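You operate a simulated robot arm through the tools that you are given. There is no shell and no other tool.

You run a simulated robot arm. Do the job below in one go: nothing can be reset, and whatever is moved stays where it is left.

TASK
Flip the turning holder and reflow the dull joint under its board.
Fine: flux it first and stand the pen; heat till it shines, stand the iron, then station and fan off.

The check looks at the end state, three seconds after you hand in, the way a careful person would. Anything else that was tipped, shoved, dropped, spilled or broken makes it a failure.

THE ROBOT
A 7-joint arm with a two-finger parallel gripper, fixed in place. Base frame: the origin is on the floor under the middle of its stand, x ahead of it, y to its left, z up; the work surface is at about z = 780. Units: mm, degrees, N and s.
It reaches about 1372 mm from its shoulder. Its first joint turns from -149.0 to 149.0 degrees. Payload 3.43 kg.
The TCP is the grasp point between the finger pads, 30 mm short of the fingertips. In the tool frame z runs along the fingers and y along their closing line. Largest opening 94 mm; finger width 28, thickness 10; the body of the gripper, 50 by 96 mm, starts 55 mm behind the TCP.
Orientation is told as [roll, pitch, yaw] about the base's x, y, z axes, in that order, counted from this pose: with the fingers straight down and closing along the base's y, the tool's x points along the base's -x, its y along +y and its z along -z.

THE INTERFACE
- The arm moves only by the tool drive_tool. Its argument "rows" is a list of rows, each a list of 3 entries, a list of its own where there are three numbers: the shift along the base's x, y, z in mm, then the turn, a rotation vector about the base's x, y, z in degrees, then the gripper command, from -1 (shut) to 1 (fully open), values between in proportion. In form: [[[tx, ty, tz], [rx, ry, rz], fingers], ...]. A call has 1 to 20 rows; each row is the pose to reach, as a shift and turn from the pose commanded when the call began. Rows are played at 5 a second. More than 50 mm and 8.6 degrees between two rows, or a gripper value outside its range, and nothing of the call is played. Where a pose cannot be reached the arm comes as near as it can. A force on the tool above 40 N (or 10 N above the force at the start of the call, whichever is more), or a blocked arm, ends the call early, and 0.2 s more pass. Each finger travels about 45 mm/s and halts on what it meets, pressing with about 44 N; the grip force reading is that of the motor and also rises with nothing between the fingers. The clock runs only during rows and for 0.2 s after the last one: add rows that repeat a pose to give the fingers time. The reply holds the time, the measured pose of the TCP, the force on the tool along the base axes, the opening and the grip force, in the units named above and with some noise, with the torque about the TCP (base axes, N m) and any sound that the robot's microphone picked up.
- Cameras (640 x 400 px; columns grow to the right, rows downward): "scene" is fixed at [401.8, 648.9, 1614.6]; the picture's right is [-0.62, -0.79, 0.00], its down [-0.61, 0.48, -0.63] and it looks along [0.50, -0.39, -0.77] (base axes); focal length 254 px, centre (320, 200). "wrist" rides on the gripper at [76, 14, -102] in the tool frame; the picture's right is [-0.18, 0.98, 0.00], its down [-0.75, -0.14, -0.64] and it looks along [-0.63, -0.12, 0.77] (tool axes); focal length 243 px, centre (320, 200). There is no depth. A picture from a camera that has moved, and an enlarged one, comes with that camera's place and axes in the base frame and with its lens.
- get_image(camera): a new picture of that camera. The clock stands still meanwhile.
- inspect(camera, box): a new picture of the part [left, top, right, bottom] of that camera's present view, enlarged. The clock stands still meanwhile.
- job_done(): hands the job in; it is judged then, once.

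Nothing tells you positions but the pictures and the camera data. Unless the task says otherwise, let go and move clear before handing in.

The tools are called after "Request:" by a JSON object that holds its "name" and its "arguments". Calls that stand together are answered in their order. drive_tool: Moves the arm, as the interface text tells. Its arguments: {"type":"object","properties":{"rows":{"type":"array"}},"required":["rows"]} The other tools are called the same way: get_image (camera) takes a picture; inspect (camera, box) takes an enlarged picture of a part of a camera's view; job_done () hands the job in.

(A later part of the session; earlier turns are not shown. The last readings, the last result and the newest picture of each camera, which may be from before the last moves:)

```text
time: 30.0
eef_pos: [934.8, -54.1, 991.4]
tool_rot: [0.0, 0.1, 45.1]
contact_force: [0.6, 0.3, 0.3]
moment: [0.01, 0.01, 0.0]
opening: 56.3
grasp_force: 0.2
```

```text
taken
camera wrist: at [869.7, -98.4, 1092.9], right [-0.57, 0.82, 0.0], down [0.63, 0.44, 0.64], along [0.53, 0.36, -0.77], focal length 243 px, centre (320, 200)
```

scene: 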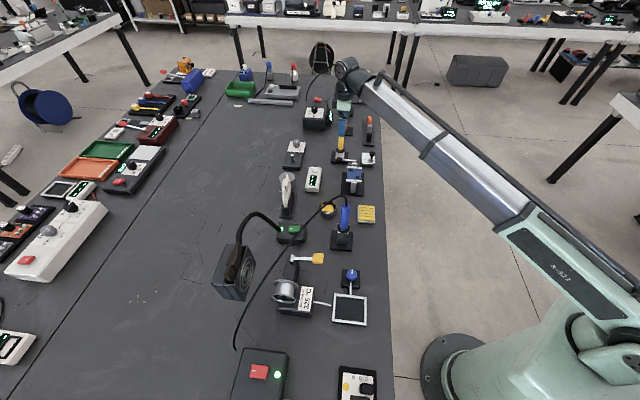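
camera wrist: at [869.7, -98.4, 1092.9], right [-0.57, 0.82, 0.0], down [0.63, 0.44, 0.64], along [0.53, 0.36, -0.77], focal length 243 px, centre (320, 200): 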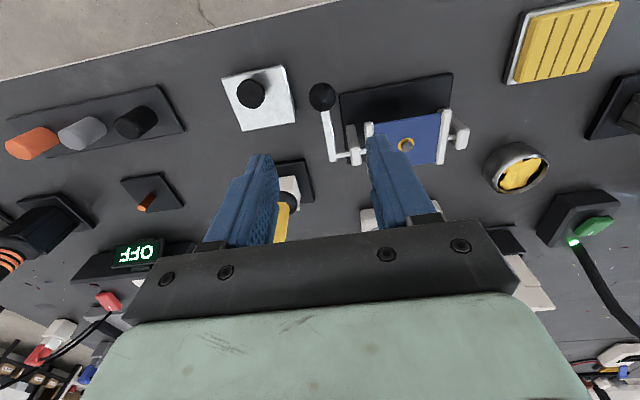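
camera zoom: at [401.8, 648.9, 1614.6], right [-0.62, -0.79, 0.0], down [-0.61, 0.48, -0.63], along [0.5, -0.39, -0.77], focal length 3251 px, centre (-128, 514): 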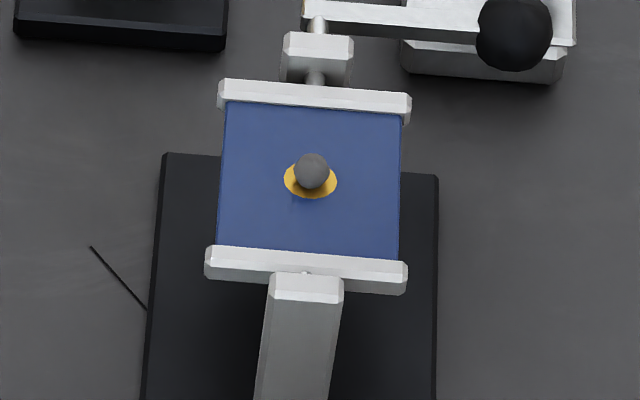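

The board is flipped and holds; the dull joint is near e1=615, e2=689, z≈845 (x≈922, y≈52). Now moving above the flux pen at (1090, -15).

Request:
{"name": "drive_tool", "arguments": {"rows": [[[20, 5, 20], [0, 0, 0], 0.5], [[50, 12, 40], [0, 0, 0], 0.5], [[90, 22, 40], [0, 0, 0], 0.5], [[125, 32, 40], [0, 0, 0], 0.5], [[155, 39, 40], [0, 0, 0], 0.5], [[155, 39, 40], [0, 0, 0], 0.5]]}}

Request:
{"name": "get_image", "arguments": {"camera": "wrist"}}

Request:
{"name": "inspect", "arguments": {"camera": "scene", "box": [310, 100, 400, 190]}}

```text
time: 31.4
eef_pos: [1088.2, -12.5, 1031.7]
tool_rot: [-0.1, 0.1, 45.0]
contact_force: [0.2, 0.1, -0.8]
moment: [0.01, 0.0, -0.01]
opening: 70.5
grasp_force: 0.1
```

```text
taken
camera wrist: at [1024.4, -57.3, 1132.7], right [-0.57, 0.82, 0.0], down [0.63, 0.44, 0.64], along [0.53, 0.36, -0.77], focal length 243 px, centre (320, 200)
```

wrist: 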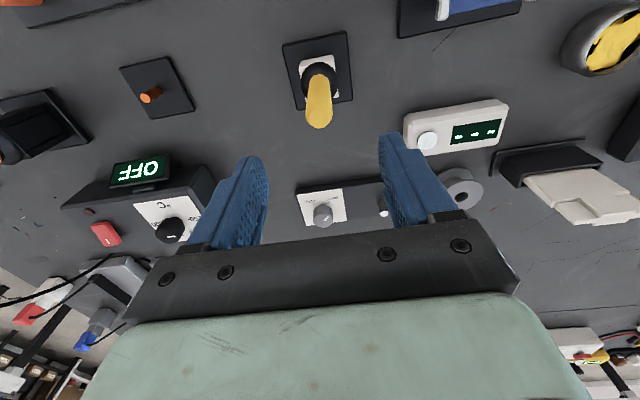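

```text
4.44 times, centred on (355, 145) of scene
camera zoom: at [401.8, 648.9, 1614.6], right [-0.62, -0.79, 0.0], down [-0.61, 0.48, -0.63], along [0.5, -0.39, -0.77], focal length 1129 px, centre (164, 444)
```

zoom: 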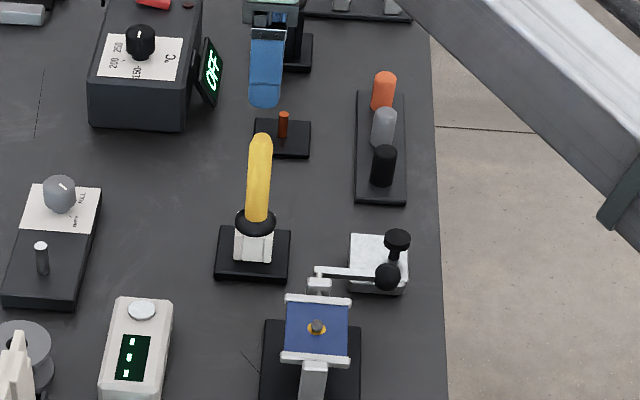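

The pen is centred between the fingers within a couple of mm. Descending to grip it at z≈900.

Request:
{"name": "drive_tool", "arguments": {"rows": [[[-0.4, -1.8, -20], [0, 0, 0], 0.5], [[-0.4, -1.8, -55], [0, 0, 0], 0.5], [[-0.4, -1.8, -90], [0, 0, 0], 0.5], [[-0.4, -1.8, -120], [0, 0, 0], 0.5], [[-0.4, -1.8, -131], [0, 0, 0], 0.5], [[-0.4, -1.8, -131], [0, 0, 0], 0.2]]}}

Request:
{"name": "get_image", "arguments": {"camera": "wrist"}}

```text
time: 32.8
eef_pos: [1088.4, -15.8, 902.1]
tool_rot: [-0.1, 0.2, 45.0]
contact_force: [0.2, -0.6, -0.7]
moment: [-0.02, 0.0, 0.01]
opening: 56.4
grasp_force: 0.1
```

```text
taken
camera wrist: at [1023.8, -60.0, 1002.7], right [-0.57, 0.82, 0.0], down [0.63, 0.44, 0.64], along [0.53, 0.36, -0.77], focal length 243 px, centre (320, 200)
```

wrist: 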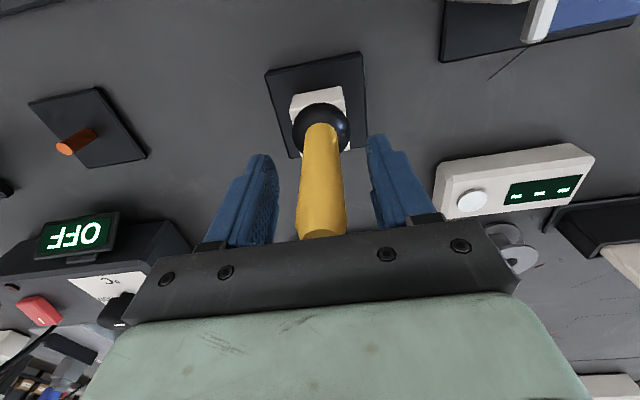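

Request:
{"name": "drive_tool", "arguments": {"rows": [[[0, 0, 0], [0, 0, 0], -0.2], [[0, 0, 0], [0, 0, 0], -0.6], [[0, 0, 0], [0, 0, 0], -0.8], [[0, 0, 0], [0, 0, 0], -0.8]]}}

```text
time: 33.8
eef_pos: [1088.4, -16.0, 901.6]
tool_rot: [0.0, 0.1, 45.0]
contact_force: [-1.7, 0.0, 2.2]
moment: [0.07, 0.14, 0.01]
opening: 22.5
grasp_force: 44.5
```

Pen gripped (22.5 mm). Lifting straight up, slowly first.

Request:
{"name": "drive_tool", "arguments": {"rows": [[[0, 0, 5], [0, 0, 0], -0.8], [[0, 0, 12], [0, 0, 0], -0.8], [[0, 0, 22], [0, 0, 0], -0.8], [[0, 0, 40], [0, 0, 0], -0.8], [[0, 0, 60], [0, 0, 0], -0.8], [[0, 0, 80], [0, 0, 0], -0.8], [[0, 0, 110], [0, 0, 0], -0.8], [[0, 0, 140], [0, 0, 0], -0.8], [[0, 0, 140], [0, 0, 0], -0.8]]}}

Request:
{"name": "get_image", "arguments": {"camera": "wrist"}}

Request:
{"name": "inspect", "arguments": {"camera": "scene", "box": [310, 80, 400, 170]}}

```text
time: 35.8
eef_pos: [1085.2, -16.3, 1041.1]
tool_rot: [-0.2, 0.1, 45.0]
contact_force: [0.9, 0.3, -1.4]
moment: [0.01, 0.02, 0.01]
opening: 22.5
grasp_force: 43.7
```

```text
taken
camera wrist: at [1022.0, -60.7, 1141.9], right [-0.57, 0.82, 0.0], down [0.63, 0.44, 0.64], along [0.53, 0.36, -0.77], focal length 243 px, centre (320, 200)
```

wrist: 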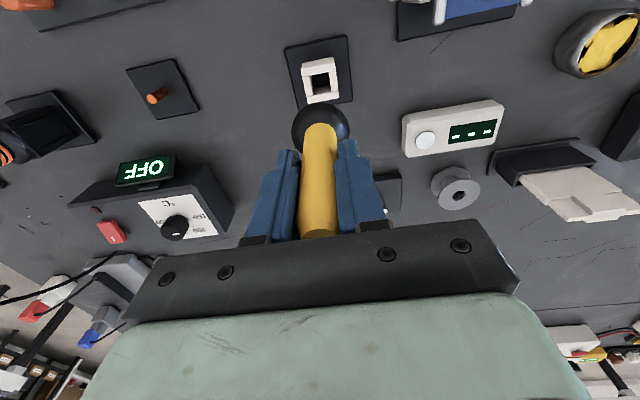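

```text
4.44 times, centred on (355, 125) of scene
camera zoom: at [401.8, 648.9, 1614.6], right [-0.62, -0.79, 0.0], down [-0.61, 0.48, -0.63], along [0.5, -0.39, -0.77], focal length 1129 px, centre (164, 533)
```

zoom: 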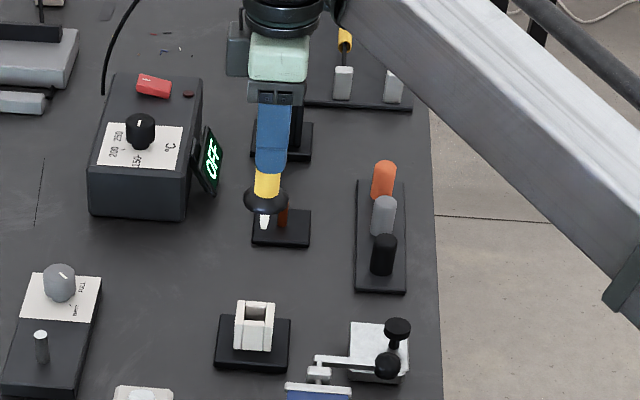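

The pen has a collar and a white tip about 104 mm below the TCP; its stand is a square socket. Next I bring the tip above the joint and check alignment in the scene view.

Request:
{"name": "drive_tool", "arguments": {"rows": [[[-30, 12, 0], [0, 0, 0], -0.8], [[-65, 27, 0], [0, 0, 0], -0.8], [[-100, 42, -5], [0, 0, 0], -0.8], [[-135, 56, -15], [0, 0, 0], -0.8], [[-158, 66, -30], [0, 0, 0], -0.8], [[-163.3, 68.6, -40], [0, 0, 0], -0.8], [[-163.3, 68.6, -40], [0, 0, 0], -0.8], [[-163.3, 68.6, -40], [0, 0, 0], -0.8]]}}

Request:
{"name": "inspect", "arguments": {"camera": "scene", "box": [325, 140, 385, 190]}}

Request:
{"name": "get_image", "arguments": {"camera": "wrist"}}

```text
time: 37.6
eef_pos: [923.0, 54.1, 1002.4]
tool_rot: [-0.1, 0.1, 44.9]
contact_force: [-0.3, -0.4, -0.4]
moment: [0.01, -0.01, -0.02]
opening: 22.5
grasp_force: 44.5
```

```text
8.00 times, centred on (355, 165) of scene
camera zoom: at [401.8, 648.9, 1614.6], right [-0.62, -0.79, 0.0], down [-0.61, 0.48, -0.63], along [0.5, -0.39, -0.77], focal length 2032 px, centre (40, 480)
```

zoom: 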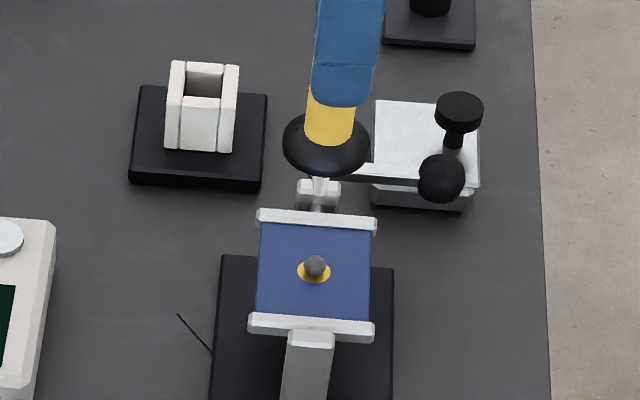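

```text
taken
camera wrist: at [859.4, 9.8, 1103.4], right [-0.57, 0.82, 0.0], down [0.63, 0.43, 0.64], along [0.53, 0.36, -0.77], focal length 243 px, centre (320, 200)
```

wrist: 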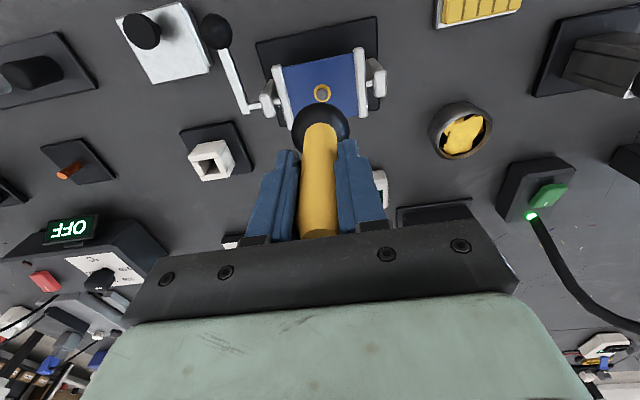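

Request:
{"name": "inspect", "arguments": {"camera": "scene", "box": [342, 150, 372, 180]}}

Request:
{"name": "inspect", "arguments": {"camera": "wrist", "box": [240, 50, 400, 160]}}

```text
13.33 times, centred on (357, 165) of scene
camera zoom: at [401.8, 648.9, 1614.6], right [-0.62, -0.79, 0.0], down [-0.61, 0.48, -0.63], along [0.5, -0.39, -0.77], focal length 3386 px, centre (-173, 667)
```

zoom: 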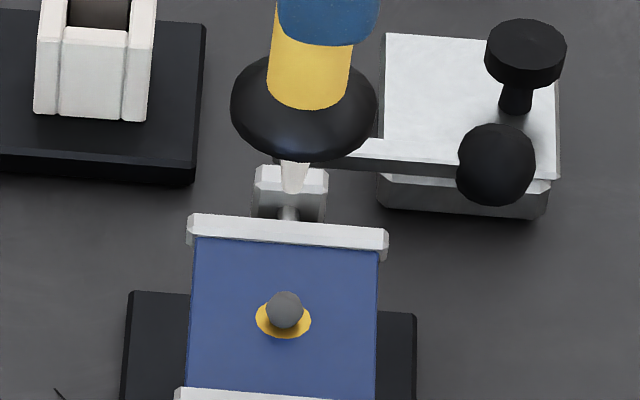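

```text
3.64 times, centred on (320, 105) of wrist
camera zoom: at [859.4, 9.8, 1103.4], right [-0.57, 0.82, 0.0], down [0.63, 0.43, 0.64], along [0.53, 0.36, -0.77], focal length 882 px, centre (320, 546)
```

zoom: 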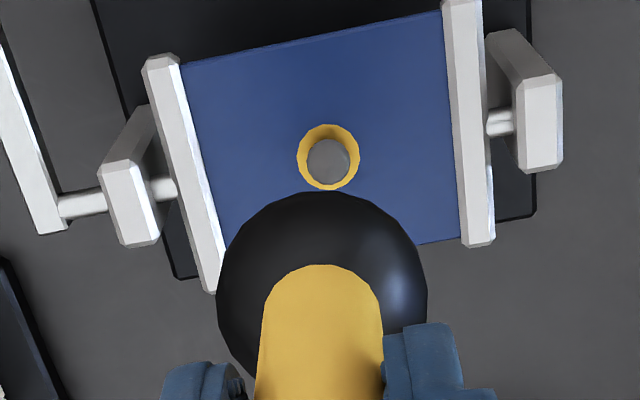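

Tip is ~102 mm below TCP; the joint is about 2 mm off in both directions. I'll correct and descend in small steps until I see contact.

Request:
{"name": "drive_tool", "arguments": {"rows": [[[-2.8, -0.1, 0], [0, 0, 0], -0.8], [[-2.8, -0.1, -10], [0, 0, 0], -0.8], [[-2.8, -0.1, -22], [0, 0, 0], -0.8], [[-2.8, -0.1, -32], [0, 0, 0], -0.8], [[-2.8, -0.1, -36], [0, 0, 0], -0.8], [[-2.8, -0.1, -36], [0, 0, 0], -0.8]]}}

Request:
{"name": "inspect", "arguments": {"camera": "scene", "box": [342, 155, 372, 185]}}

Request:
{"name": "inspect", "arguments": {"camera": "wrist", "box": [240, 50, 400, 160]}}

```text
time: 39.0
eef_pos: [919.9, 51.0, 965.9]
tool_rot: [0.0, 0.0, 44.9]
contact_force: [0.4, 0.3, -0.3]
moment: [-0.02, 0.03, 0.01]
opening: 22.7
grasp_force: 44.3
```

```text
13.33 times, centred on (357, 170) of scene
camera zoom: at [401.8, 648.9, 1614.6], right [-0.62, -0.79, 0.0], down [-0.61, 0.48, -0.63], along [0.5, -0.39, -0.77], focal length 3386 px, centre (-173, 600)
```

zoom: 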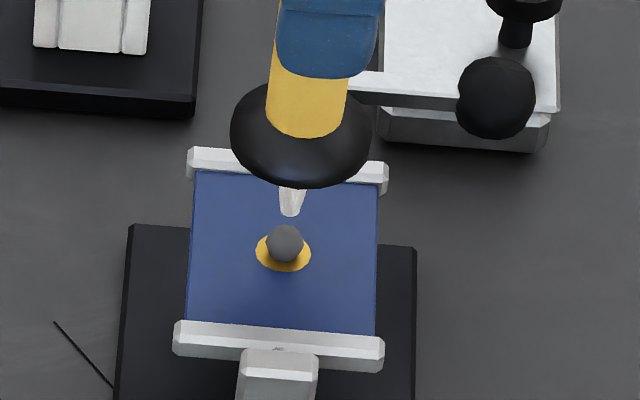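

```text
3.64 times, centred on (320, 105) of wrist
camera zoom: at [856.7, 7.6, 1065.9], right [-0.57, 0.82, 0.0], down [0.63, 0.43, 0.64], along [0.53, 0.36, -0.77], focal length 882 px, centre (320, 546)
```

zoom: 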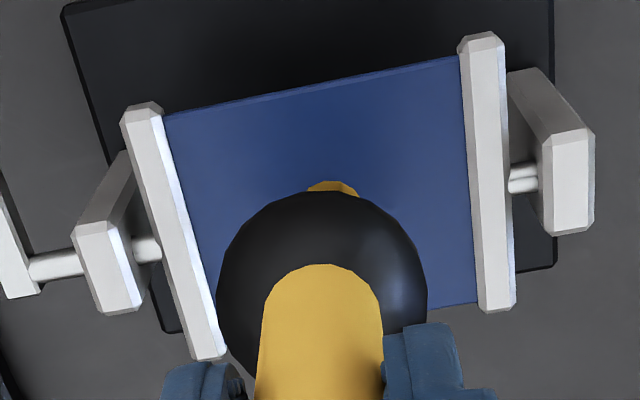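

Request:
{"name": "drive_tool", "arguments": {"rows": [[[-1, 1, -2], [0, 0, 0], -0.8], [[-1, 1, -5], [0, 0, 0], -0.8], [[-1, 1, -5], [0, 0, 0], -0.8]]}}

Request:
{"name": "inspect", "arguments": {"camera": "scene", "box": [342, 155, 372, 185]}}

```text
time: 39.8
eef_pos: [920.5, 52.5, 960.9]
tool_rot: [-0.1, 0.2, 45.0]
contact_force: [0.4, 0.3, -0.1]
moment: [0.02, -0.02, -0.01]
opening: 22.9
grasp_force: 43.8
```

```text
13.33 times, centred on (357, 170) of scene
camera zoom: at [401.8, 648.9, 1614.6], right [-0.62, -0.79, 0.0], down [-0.61, 0.48, -0.63], along [0.5, -0.39, -0.77], focal length 3386 px, centre (-173, 600)
```

zoom: 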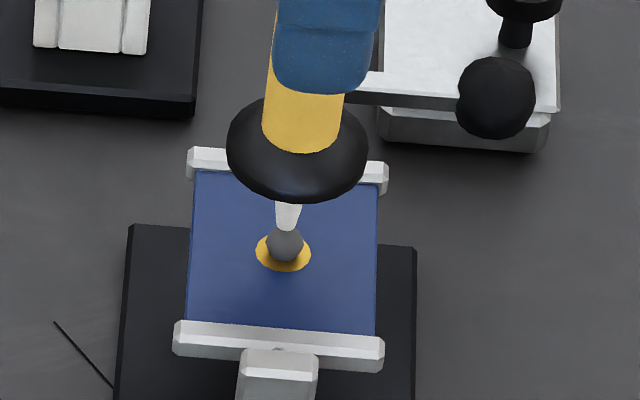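

Request:
{"name": "drive_tool", "arguments": {"rows": [[[-1.2, 1.2, 0], [0, 0, 0], -0.8], [[-1.2, 1.2, -1.5], [0, 0, 0], -0.8], [[-1.2, 1.2, -1.5], [0, 0, 0], -0.8]]}}

Request:
{"name": "inspect", "arguments": {"camera": "scene", "box": [347, 160, 367, 180]}}

```text
time: 40.6
eef_pos: [918.5, 55.0, 960.3]
tool_rot: [-0.1, 0.2, 44.9]
contact_force: [0.1, -0.5, 0.3]
moment: [-0.04, -0.01, 0.0]
opening: 22.9
grasp_force: 44.0
```

```text
16.00 times, centred on (357, 170) of scene
camera zoom: at [401.8, 648.9, 1614.6], right [-0.62, -0.79, 0.0], down [-0.61, 0.48, -0.63], along [0.5, -0.39, -0.77], focal length 4064 px, centre (-272, 680)
```

zoom: 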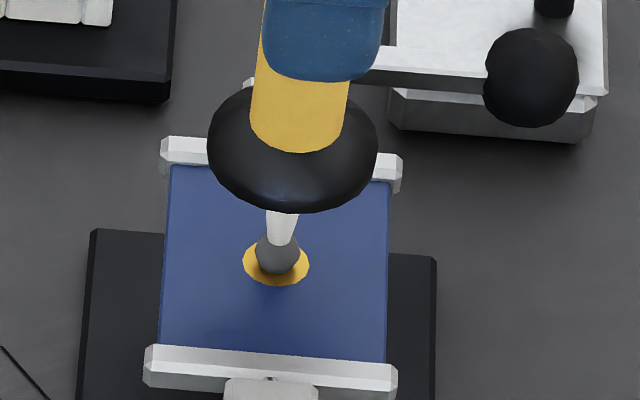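

Request:
{"name": "drive_tool", "arguments": {"rows": [[[0, 0, -1], [0, 0, 0], -0.8], [[0, 0, -2], [0, 0, 0], -0.8], [[0, 0, -2], [0, 0, 0], -0.8]]}}

Request:
{"name": "inspect", "arguments": {"camera": "scene", "box": [347, 160, 367, 180]}}

```text
time: 41.4
eef_pos: [918.0, 55.1, 956.4]
tool_rot: [-0.1, 0.0, 45.1]
contact_force: [-0.6, 0.9, -0.4]
moment: [0.0, 0.0, 0.0]
opening: 22.6
grasp_force: 44.0
```

```text
16.00 times, centred on (357, 170) of scene
camera zoom: at [401.8, 648.9, 1614.6], right [-0.62, -0.79, 0.0], down [-0.61, 0.48, -0.63], along [0.5, -0.39, -0.77], focal length 4064 px, centre (-272, 680)
```

zoom: 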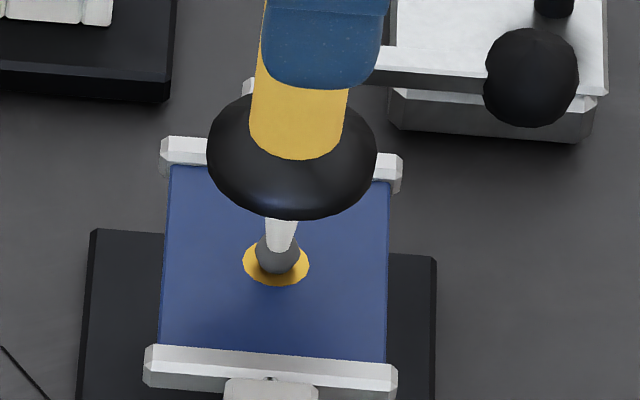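

Request:
{"name": "drive_tool", "arguments": {"rows": [[[0.7, -0.7, 0], [0, 0, 0], -0.8], [[0.7, -0.7, -1], [0, 0, 0], -0.8], [[0.7, -0.7, -2], [0, 0, 0], -0.8], [[0.7, -0.7, -2], [0, 0, 0], -0.8]]}}

Request:
{"name": "inspect", "arguments": {"camera": "scene", "box": [347, 160, 367, 180]}}

```text
time: 42.4
eef_pos: [919.7, 53.7, 955.4]
tool_rot: [-0.2, 0.0, 45.0]
contact_force: [-0.6, 0.8, -0.3]
moment: [0.03, 0.0, 0.02]
opening: 22.9
grasp_force: 43.5
```

```text
16.00 times, centred on (357, 170) of scene
camera zoom: at [401.8, 648.9, 1614.6], right [-0.62, -0.79, 0.0], down [-0.61, 0.48, -0.63], along [0.5, -0.39, -0.77], focal length 4064 px, centre (-272, 680)
```

zoom: 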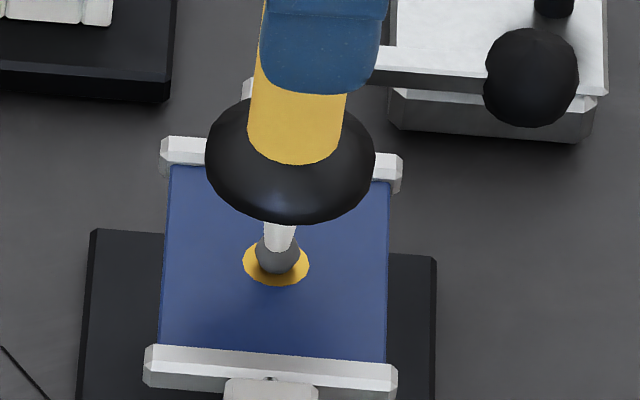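

Request:
{"name": "drive_tool", "arguments": {"rows": [[[0, 0, -1], [0, 0, 0], -0.8], [[0, 0, -2], [0, 0, 0], -0.8], [[0, 0, -3], [0, 0, 0], -0.8], [[0, 0, -3], [0, 0, 0], -0.8]]}}

Request:
{"name": "inspect", "arguments": {"camera": "scene", "box": [347, 160, 367, 180]}}

```text
time: 43.4
eef_pos: [918.2, 53.6, 952.3]
tool_rot: [-0.2, 0.2, 45.0]
contact_force: [-0.3, 0.0, -0.8]
moment: [0.0, 0.0, -0.02]
opening: 22.8
grasp_force: 43.7
```

```text
16.00 times, centred on (357, 170) of scene
camera zoom: at [401.8, 648.9, 1614.6], right [-0.62, -0.79, 0.0], down [-0.61, 0.48, -0.63], along [0.5, -0.39, -0.77], focal length 4064 px, centre (-272, 680)
```

zoom: 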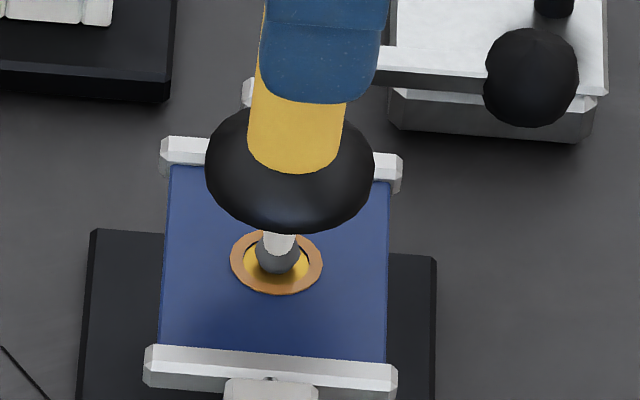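

A flux ring appeared around the joint, so the flux is on. Now lifting and carrying the pen back above its stand.

Request:
{"name": "drive_tool", "arguments": {"rows": [[[0, 0, 15], [0, 0, 0], -0.8], [[0, 0, 40], [0, 0, 0], -0.8], [[0, 0, 70], [0, 0, 0], -0.8], [[10, -4, 89.5], [0, 0, 0], -0.8], [[45, -19, 89.5], [0, 0, 0], -0.8], [[85, -35.5, 89.5], [0, 0, 0], -0.8], [[125, -52, 89.5], [0, 0, 0], -0.8], [[155, -65, 89.5], [0, 0, 0], -0.8], [[167.6, -70, 89.5], [0, 0, 0], -0.8], [[167.6, -70, 89.5], [0, 0, 0], -0.8], [[167.6, -70, 89.5], [0, 0, 0], -0.8]]}}

Request:
{"name": "inspect", "arguments": {"camera": "scene", "box": [310, 100, 400, 190]}}

Request:
{"name": "get_image", "arguments": {"camera": "wrist"}}

```text
time: 45.8
eef_pos: [1089.0, -16.5, 1040.3]
tool_rot: [0.0, 0.0, 45.0]
contact_force: [-0.2, 0.2, 0.5]
moment: [-0.01, 0.0, 0.0]
opening: 22.7
grasp_force: 44.0
```

```text
4.44 times, centred on (355, 145) of scene
camera zoom: at [401.8, 648.9, 1614.6], right [-0.62, -0.79, 0.0], down [-0.61, 0.48, -0.63], along [0.5, -0.39, -0.77], focal length 1129 px, centre (164, 444)
```

zoom: 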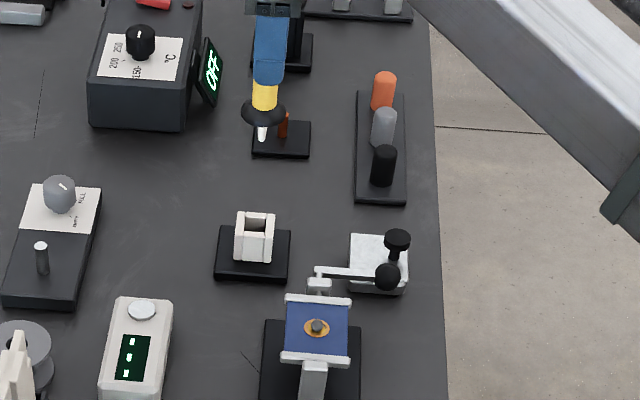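

```text
taken
camera wrist: at [1024.0, -59.6, 1140.4], right [-0.57, 0.82, 0.0], down [0.63, 0.44, 0.64], along [0.53, 0.36, -0.77], focal length 243 px, centre (320, 200)
```

wrist: 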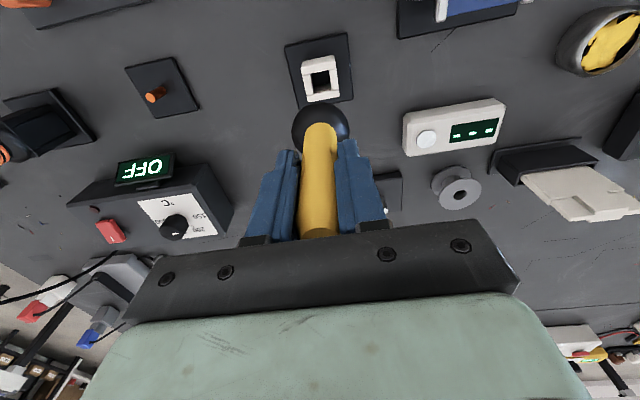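

View matches the lift-off view. Lowering the pen back into its socket.

Request:
{"name": "drive_tool", "arguments": {"rows": [[[0, 0, -30], [0, 0, 0], -0.8], [[0, 0, -60], [0, 0, 0], -0.8], [[0, 0, -85], [0, 0, 0], -0.8], [[0, 0, -100], [0, 0, 0], -0.8], [[0, 0, -110], [0, 0, 0], -0.8], [[0, 0, -118], [0, 0, 0], -0.8], [[0, 0, -118], [0, 0, 0], -0.8]]}}

Request:
{"name": "inspect", "arguments": {"camera": "scene", "box": [325, 120, 385, 180]}}

Request:
{"name": "inspect", "arguments": {"camera": "wrist", "box": [240, 30, 400, 160]}}

```text
time: 47.4
eef_pos: [1086.8, -15.2, 925.3]
tool_rot: [-0.1, 0.1, 45.0]
contact_force: [-0.4, 0.3, -0.6]
moment: [-0.03, -0.01, -0.01]
opening: 22.6
grasp_force: 44.1
```

```text
6.67 times, centred on (355, 150) of scene
camera zoom: at [401.8, 648.9, 1614.6], right [-0.62, -0.79, 0.0], down [-0.61, 0.48, -0.63], along [0.5, -0.39, -0.77], focal length 1693 px, centre (87, 533)
```

zoom: 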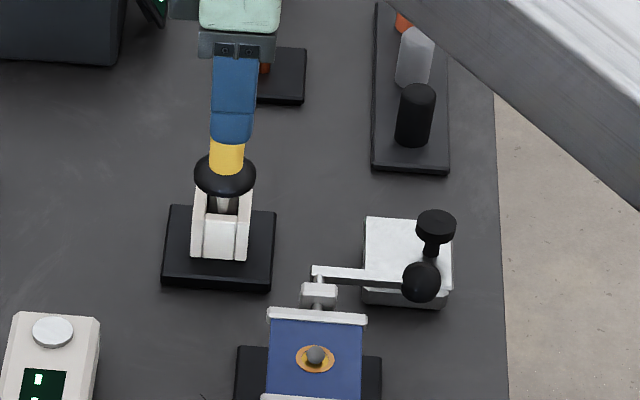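

```text
3.08 times, centred on (320, 95) of wrist
camera zoom: at [1023.2, -59.7, 1026.1], right [-0.57, 0.82, 0.0], down [0.63, 0.44, 0.64], along [0.53, 0.36, -0.77], focal length 746 px, centre (320, 523)
```

zoom: 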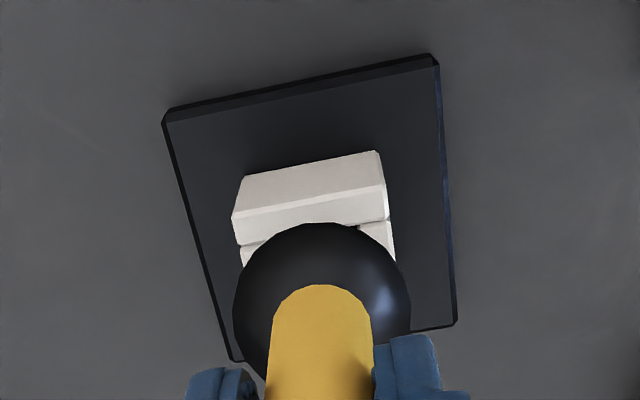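

The tip is entering the socket squarely. Lowering the rest of the way.

Request:
{"name": "drive_tool", "arguments": {"rows": [[[0, 0, -6], [0, 0, 0], -0.8], [[0, 0, -12], [0, 0, 0], -0.8], [[0, 0, -17], [0, 0, 0], -0.8], [[0, 0, -20], [0, 0, 0], -0.8], [[0, 0, -21.5], [0, 0, 0], -0.8], [[0, 0, -21.5], [0, 0, 0], -0.8]]}}

Request:
{"name": "inspect", "arguments": {"camera": "scene", "box": [325, 120, 385, 180]}}

```text
time: 48.8
eef_pos: [1086.5, -14.5, 903.8]
tool_rot: [-0.2, 0.1, 44.9]
contact_force: [1.1, 2.9, 8.5]
moment: [0.3, 0.15, -0.03]
opening: 22.8
grasp_force: 43.6
```

```text
6.67 times, centred on (355, 150) of scene
camera zoom: at [401.8, 648.9, 1614.6], right [-0.62, -0.79, 0.0], down [-0.61, 0.48, -0.63], along [0.5, -0.39, -0.77], focal length 1693 px, centre (87, 533)
```

zoom: 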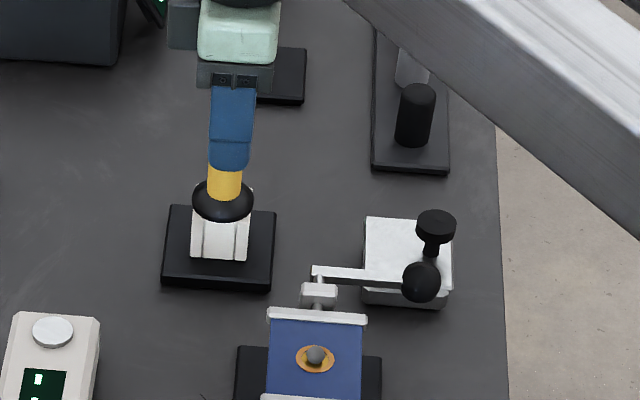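

The collar seats on the socket (8 N). Releasing and lifting clear.

Request:
{"name": "drive_tool", "arguments": {"rows": [[[0, 0, 0], [0, 0, 0], -0.4], [[0, 0, 0], [0, 0, 0], 0.0], [[0, 0, 0], [0, 0, 0], 0.3], [[0, 0, 0], [0, 0, 0], 0.3], [[0, 0, 20], [0, 0, 0], 0.3], [[0, 0, 60], [0, 0, 0], 0.3], [[0, 0, 100], [0, 0, 0], 0.3], [[0, 0, 140], [0, 0, 0], 0.3]]}}

Request:
{"name": "inspect", "arguments": {"camera": "scene", "box": [310, 100, 400, 190]}}

Request:
{"name": "get_image", "arguments": {"camera": "wrist"}}

```text
time: 50.6
eef_pos: [1085.6, -15.9, 1040.7]
tool_rot: [-0.1, 0.1, 45.1]
contact_force: [0.8, -0.3, 0.2]
moment: [0.01, 0.04, 0.0]
opening: 61.0
grasp_force: 0.1
```

```text
4.44 times, centred on (355, 145) of scene
camera zoom: at [401.8, 648.9, 1614.6], right [-0.62, -0.79, 0.0], down [-0.61, 0.48, -0.63], along [0.5, -0.39, -0.77], focal length 1129 px, centre (164, 444)
```

zoom: 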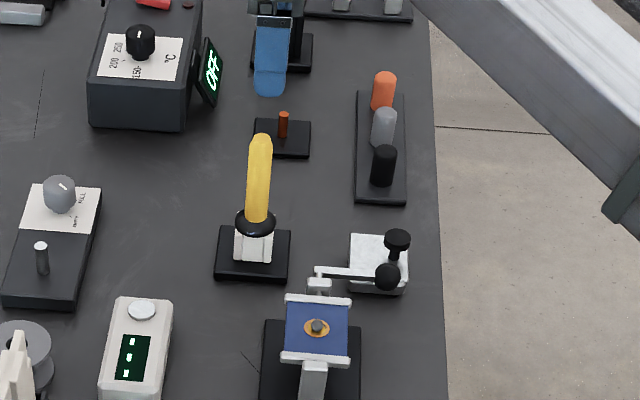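

```text
taken
camera wrist: at [1022.5, -60.9, 1141.4], right [-0.57, 0.82, 0.0], down [0.63, 0.44, 0.64], along [0.53, 0.36, -0.77], focal length 243 px, centre (320, 200)
```

wrist: 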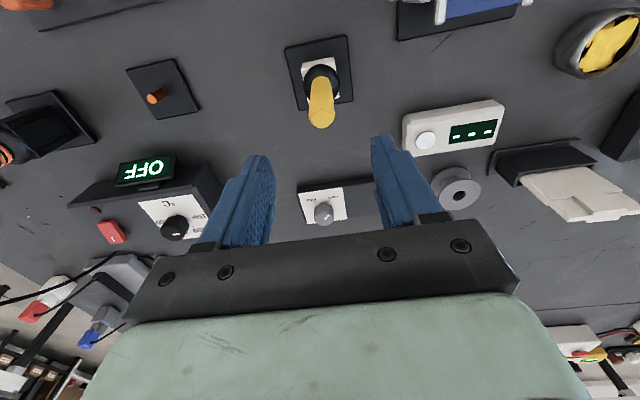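

The pen stands upright and the board shows the flux. Now I'll move up and over toward the iron to look at it and its cord before grasping.

Request:
{"name": "drive_tool", "arguments": {"rows": [[[-20, 20, 40], [0, 0, 0], 0.6], [[-50, 50, 80], [0, 0, 0], 0.6], [[-85, 85, 80], [0, 0, 0], 0.6], [[-120, 120, 80], [0, 0, 0], 0.6], [[-155, 155, 80], [0, 0, 0], 0.6], [[-190, 190, 80], [0, 0, 0], 0.6], [[-225, 225, 80], [0, 0, 0], 0.6], [[-260, 260, 80], [0, 0, 0], 0.6], [[-290, 290, 80], [0, 0, 0], 0.6], [[-290, 290, 80], [0, 0, 0], 0.6]]}}

Request:
{"name": "get_image", "arguments": {"camera": "wrist"}}

Request:
{"name": "get_image", "arguments": {"camera": "scene"}}

```text
refused: row 2 steps farther than a row can; nothing moved
```

```text
taken
camera wrist: at [1022.5, -60.9, 1141.4], right [-0.57, 0.82, 0.0], down [0.63, 0.44, 0.64], along [0.53, 0.36, -0.77], focal length 243 px, centre (320, 200)
```

wrist: 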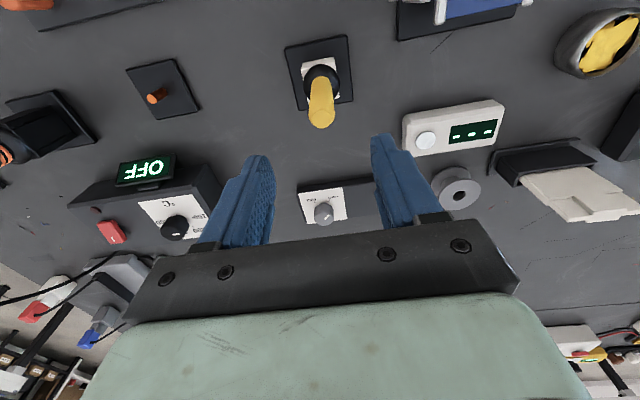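

```text
taken
```

scene: 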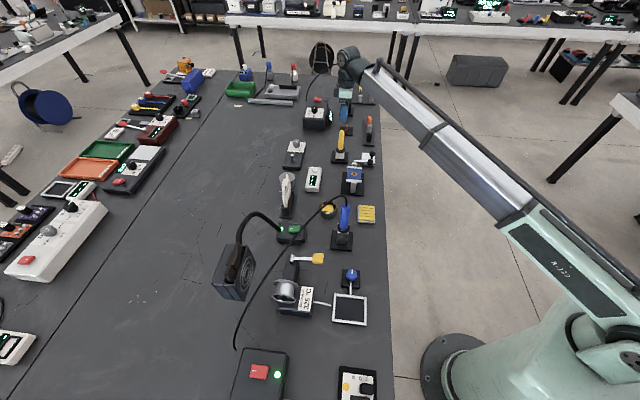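

The call was refused because one step was too long; nothing moved. I'll replay it with shorter steps.

Request:
{"name": "drive_tool", "arguments": {"rows": [[[-10, 10, 30], [0, 0, 0], 0.6], [[-25, 25, 65], [0, 0, 0], 0.6], [[-55, 55, 80], [0, 0, 0], 0.6], [[-88, 88, 80], [0, 0, 0], 0.6], [[-121, 121, 80], [0, 0, 0], 0.6], [[-154, 154, 80], [0, 0, 0], 0.6], [[-187, 187, 80], [0, 0, 0], 0.6], [[-220, 220, 80], [0, 0, 0], 0.6], [[-252, 252, 80], [0, 0, 0], 0.6], [[-285, 285, 80], [0, 0, 0], 0.6], [[-285, 285, 80], [0, 0, 0], 0.6]]}}

Request:
{"name": "get_image", "arguments": {"camera": "wrist"}}

Request:
{"name": "inspect", "arguments": {"camera": "scene", "box": [220, 180, 400, 320]}}

```text
time: 53.0
eef_pos: [800.9, 269.9, 1121.8]
tool_rot: [-0.2, 0.1, 45.0]
contact_force: [0.0, -0.1, 0.4]
moment: [0.02, -0.01, 0.0]
opening: 75.1
grasp_force: 0.1
```

```text
taken
camera wrist: at [737.5, 224.9, 1221.9], right [-0.56, 0.83, 0.0], down [0.63, 0.43, 0.64], along [0.53, 0.36, -0.77], focal length 243 px, centre (320, 200)
```

wrist: 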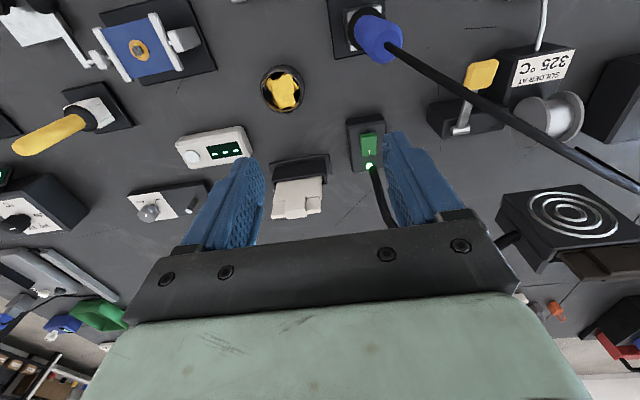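

```text
2.86 times, centred on (310, 250) of scene
camera zoom: at [401.8, 648.9, 1614.6], right [-0.62, -0.79, 0.0], down [-0.61, 0.48, -0.63], along [0.5, -0.39, -0.77], focal length 726 px, centre (349, 57)
```

zoom: 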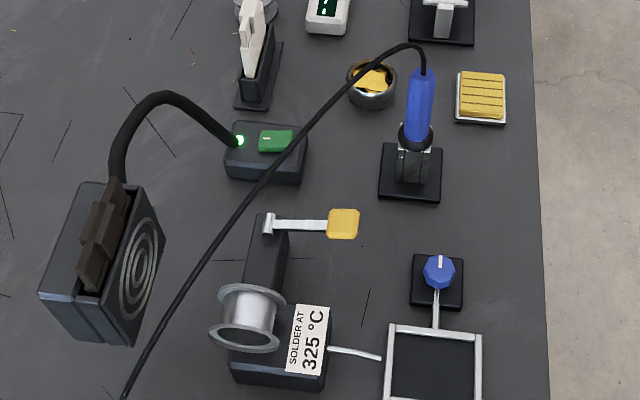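

The iron's cord leaves its top toward the station. I'll move above the iron for a close look and a reach check.

Request:
{"name": "drive_tool", "arguments": {"rows": [[[-20, 4, -10], [0, 0, 0], 0.8], [[-40, 8, -25], [0, 0, 0], 0.8], [[-55, 11, -30], [0, 0, 0], 0.8], [[-55, 11, -30], [0, 0, 0], 0.8]]}}

Request:
{"name": "get_image", "arguments": {"camera": "wrist"}}

Request:
{"name": "inspect", "arguments": {"camera": "scene", "box": [300, 170, 390, 260]}}

```text
time: 54.0
eef_pos: [746.8, 279.5, 1091.6]
tool_rot: [-0.1, 0.1, 45.0]
contact_force: [0.0, -0.1, -0.2]
moment: [0.01, 0.03, 0.01]
opening: 84.4
grasp_force: 0.1
```

```text
taken
camera wrist: at [681.7, 235.6, 1192.7], right [-0.56, 0.83, 0.0], down [0.63, 0.43, 0.64], along [0.53, 0.36, -0.77], focal length 243 px, centre (320, 200)
```

wrist: 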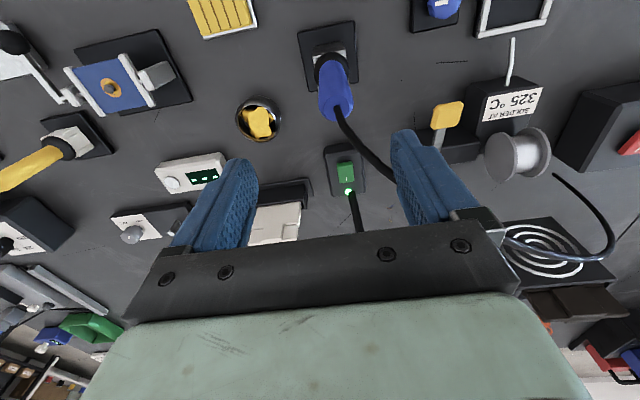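

```text
4.44 times, centred on (345, 215) of scene
camera zoom: at [401.8, 648.9, 1614.6], right [-0.62, -0.79, 0.0], down [-0.61, 0.48, -0.63], along [0.5, -0.39, -0.77], focal length 1129 px, centre (209, 133)
```

zoom: 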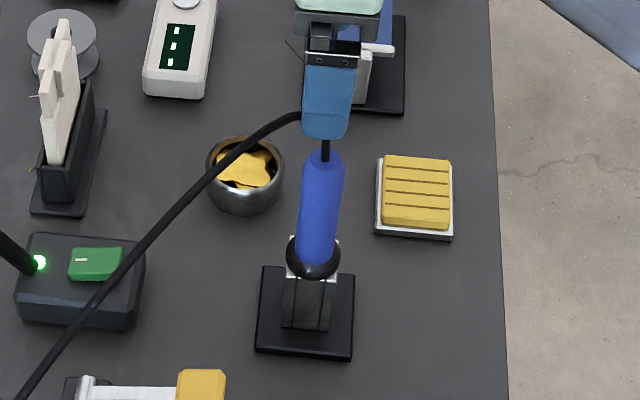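

Iron axis is at about x≈731, y≈286, its top near z=1005. The cord leaves along the bench direction, so I'll turn the fingers to close across the bench (yaw -45°), letting the cord pass between them.

Request:
{"name": "drive_tool", "arguments": {"rows": [[[0, 0, 5], [0, 0, -8.4], 0.8], [[0, 0, 10], [0, 0, -16.8], 0.8], [[0, 0, 10], [0, 0, -25.2], 0.8], [[0, 0, 10], [0, 0, -33.6], 0.8], [[0, 0, 10], [0, 0, -42], 0.8], [[0, 0, 10], [0, 0, -50.4], 0.8], [[0, 0, 10], [0, 0, -58.8], 0.8], [[0, 0, 10], [0, 0, -67.2], 0.8], [[0, 0, 10], [0, 0, -75.6], 0.8], [[-5, 2, 10], [0, 0, -84], 0.8], [[-10, 4, 5], [0, 0, -90], 0.8], [[-15.8, 6.4, 0], [0, 0, -90], 0.8], [[-15.8, 6.4, 0], [0, 0, -90], 0.8]]}}

Request:
{"name": "get_image", "arguments": {"camera": "wrist"}}

Request:
{"name": "inspect", "arguments": {"camera": "scene", "box": [300, 170, 390, 260]}}

```text
time: 56.8
eef_pos: [732.0, 286.4, 1092.6]
tool_rot: [0.0, 0.1, -45.0]
contact_force: [-0.4, 0.4, -0.7]
moment: [0.01, 0.0, 0.03]
opening: 84.6
grasp_force: 0.0
```

```text
taken
camera wrist: at [688.6, 349.9, 1192.9], right [0.83, 0.56, 0.0], down [0.43, -0.63, 0.64], along [0.36, -0.53, -0.77], focal length 243 px, centre (320, 200)
```

wrist: 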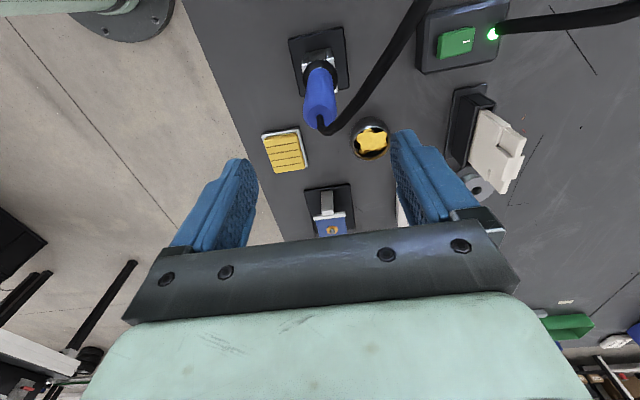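

```text
4.44 times, centred on (345, 215) of scene
camera zoom: at [401.8, 648.9, 1614.6], right [-0.62, -0.79, 0.0], down [-0.61, 0.48, -0.63], along [0.5, -0.39, -0.77], focal length 1129 px, centre (209, 133)
```

zoom: 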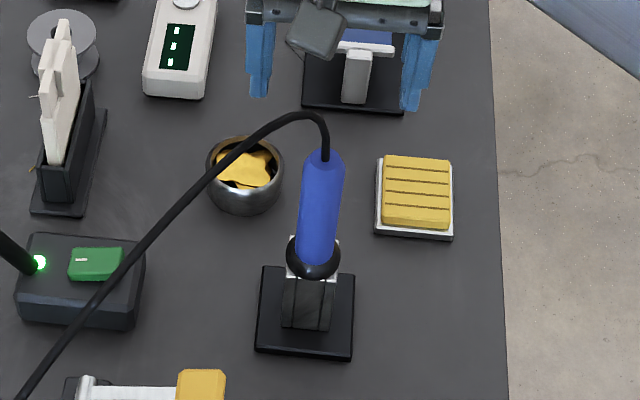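

Aligned within ~1 mm. Descending in stages, watching for any contact from the cord.

Request:
{"name": "drive_tool", "arguments": {"rows": [[[0.7, 0.7, -15], [0, 0, 0], 0.8], [[0.7, 0.7, -30], [0, 0, 0], 0.8], [[0.7, 0.7, -45], [0, 0, 0], 0.8], [[0.7, 0.7, -60], [0, 0, 0], 0.8], [[0.7, 0.7, -60], [0, 0, 0], 0.8]]}}

Request:
{"name": "get_image", "arguments": {"camera": "wrist"}}

Request:
{"name": "inspect", "arguments": {"camera": "scene", "box": [300, 170, 390, 260]}}

```text
time: 58.0
eef_pos: [732.5, 288.5, 1032.6]
tool_rot: [-0.1, 0.1, -45.0]
contact_force: [-0.6, 0.1, 0.0]
moment: [0.0, -0.03, -0.02]
opening: 84.7
grasp_force: 0.1
```

```text
taken
camera wrist: at [689.2, 350.6, 1133.2], right [0.82, 0.57, 0.0], down [0.43, -0.63, 0.64], along [0.36, -0.53, -0.77], focal length 243 px, centre (320, 200)
```

wrist: 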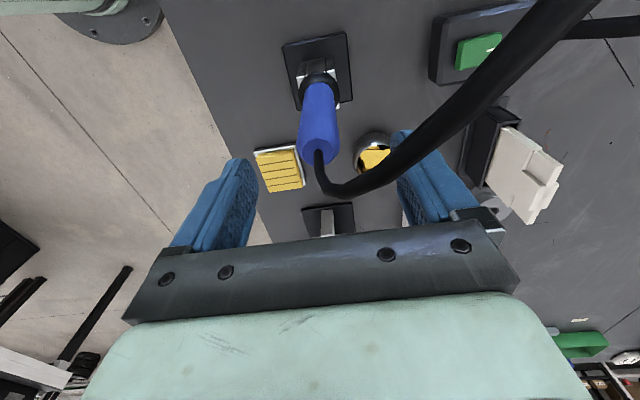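

```text
4.44 times, centred on (345, 215) of scene
camera zoom: at [401.8, 648.9, 1614.6], right [-0.62, -0.79, 0.0], down [-0.61, 0.48, -0.63], along [0.5, -0.39, -0.77], focal length 1129 px, centre (209, 133)
```

zoom: 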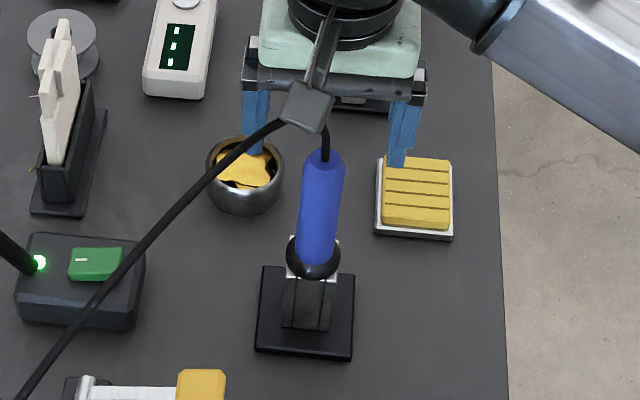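

Request:
{"name": "drive_tool", "arguments": {"rows": [[[0, 0, -8], [0, 0, 0], 0.8], [[0, 0, -16], [0, 0, 0], 0.8], [[0, 0, -24], [0, 0, 0], 0.8], [[0, 0, -24], [0, 0, 0], 0.8]]}}

Request:
{"name": "get_image", "arguments": {"camera": "wrist"}}

Request:
{"name": "inspect", "arguments": {"camera": "scene", "box": [300, 170, 390, 260]}}

```text
time: 59.0
eef_pos: [732.7, 288.0, 1007.4]
tool_rot: [-0.1, 0.2, -45.0]
contact_force: [0.1, -0.4, 1.1]
moment: [0.0, 0.01, -0.02]
opening: 84.5
grasp_force: 0.0
```

```text
taken
camera wrist: at [688.1, 351.5, 1108.2], right [0.82, 0.57, 0.0], down [0.43, -0.63, 0.64], along [0.36, -0.53, -0.77], focal length 243 px, centre (320, 200)
```

wrist: 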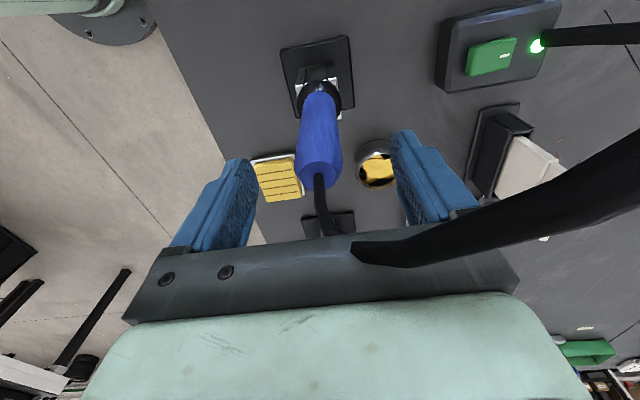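

```text
4.44 times, centred on (345, 215) of scene
camera zoom: at [401.8, 648.9, 1614.6], right [-0.62, -0.79, 0.0], down [-0.61, 0.48, -0.63], along [0.5, -0.39, -0.77], focal length 1129 px, centre (209, 133)
```

zoom: 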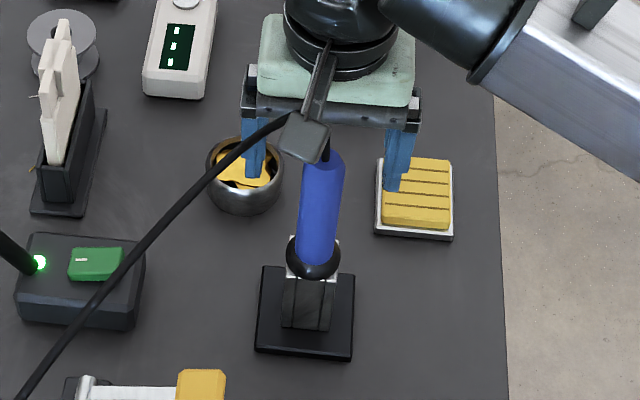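

The cord passes without any force on the gripper. Continuing down to the grasp height and gripping the handle.

Request:
{"name": "drive_tool", "arguments": {"rows": [[[0, 0, -12], [0, 0, 0], 0.8], [[0, 0, -24], [0, 0, 0], 0.8], [[0, 0, -34], [0, 0, 0], 0.8], [[0, 0, -38], [0, 0, 0], 0.6], [[0, 0, -38], [0, 0, 0], 0.3]]}}

Request:
{"name": "get_image", "arguments": {"camera": "wrist"}}

Request:
{"name": "inspect", "arguments": {"camera": "scene", "box": [300, 170, 390, 260]}}

```text
time: 60.2
eef_pos: [731.7, 287.2, 970.1]
tool_rot: [0.0, 0.1, -45.0]
contact_force: [0.1, 0.3, 0.2]
moment: [-0.05, 0.02, -0.03]
opening: 61.2
grasp_force: 0.0
```

```text
taken
camera wrist: at [687.9, 350.8, 1071.5], right [0.82, 0.57, 0.0], down [0.43, -0.63, 0.64], along [0.36, -0.53, -0.77], focal length 243 px, centre (320, 200)
```

wrist: 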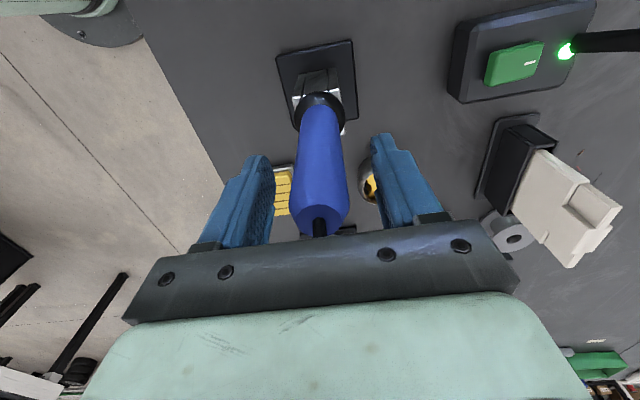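

```text
4.44 times, centred on (345, 215) of scene
camera zoom: at [401.8, 648.9, 1614.6], right [-0.62, -0.79, 0.0], down [-0.61, 0.48, -0.63], along [0.5, -0.39, -0.77], focal length 1129 px, centre (209, 133)
```

zoom: 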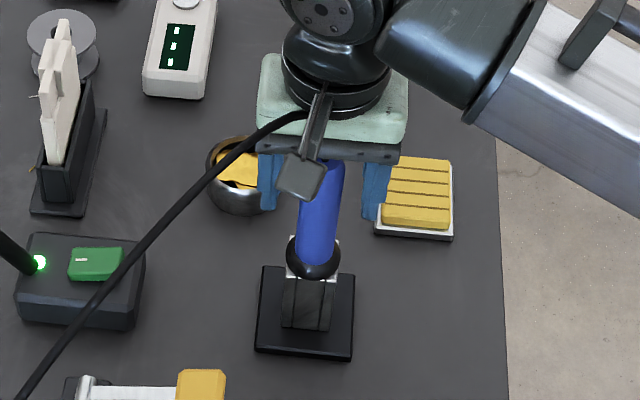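

Request:
{"name": "drive_tool", "arguments": {"rows": [[[0, 0, 0], [0, 0, 0], 0.0], [[0, 0, 0], [0, 0, 0], -0.4], [[0, 0, 0], [0, 0, 0], -0.7], [[0, 0, 0], [0, 0, 0], -0.7], [[0, 0, 0], [0, 0, 0], -0.7]]}}

```text
time: 61.4
eef_pos: [732.1, 286.8, 971.2]
tool_rot: [-0.1, 0.2, -45.0]
contact_force: [-0.9, 0.4, 0.6]
moment: [0.04, -0.02, 0.01]
opening: 29.2
grasp_force: 44.3
```

Gripped the iron (29 mm). Lifting it straight out of its stand.

Request:
{"name": "drive_tool", "arguments": {"rows": [[[0, 0, 5], [0, 0, 0], -0.7], [[0, 0, 12], [0, 0, 0], -0.7], [[0, 0, 22], [0, 0, 0], -0.7], [[0, 0, 40], [0, 0, 0], -0.7], [[0, 0, 60], [0, 0, 0], -0.7], [[0, 0, 80], [0, 0, 0], -0.7], [[0, 0, 100], [0, 0, 0], -0.7], [[0, 0, 115], [0, 0, 0], -0.7], [[0, 0, 115], [0, 0, 0], -0.7]]}}

Request:
{"name": "inspect", "arguments": {"camera": "scene", "box": [290, 150, 400, 260]}}

Request:
{"name": "get_image", "arguments": {"camera": "wrist"}}

```text
time: 63.4
eef_pos: [734.1, 289.9, 1084.7]
tool_rot: [-0.1, 0.1, -45.0]
contact_force: [0.9, -0.5, -2.3]
moment: [-0.02, 0.0, 0.02]
opening: 28.9
grasp_force: 44.2
```

```text
3.64 times, centred on (345, 205) of scene
camera zoom: at [401.8, 648.9, 1614.6], right [-0.62, -0.79, 0.0], down [-0.61, 0.48, -0.63], along [0.5, -0.39, -0.77], focal length 924 px, centre (229, 182)
```

zoom: 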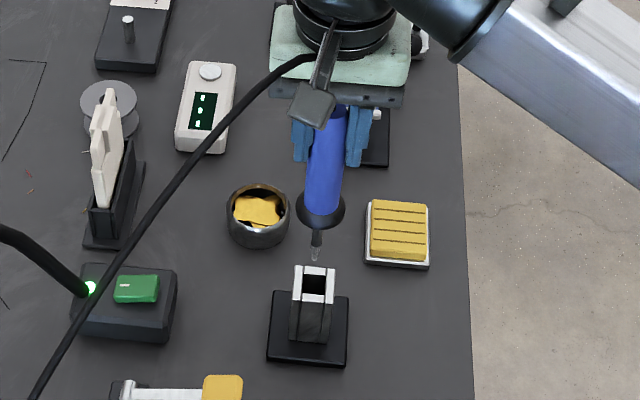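

```text
taken
camera wrist: at [689.7, 352.6, 1186.0], right [0.82, 0.57, 0.0], down [0.44, -0.63, 0.64], along [0.36, -0.53, -0.77], focal length 243 px, centre (320, 200)
```

wrist: 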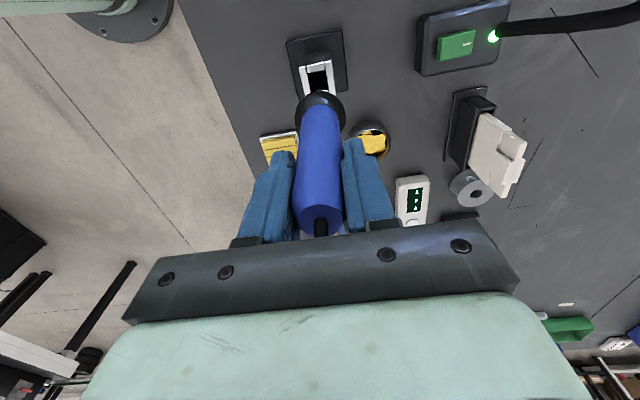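

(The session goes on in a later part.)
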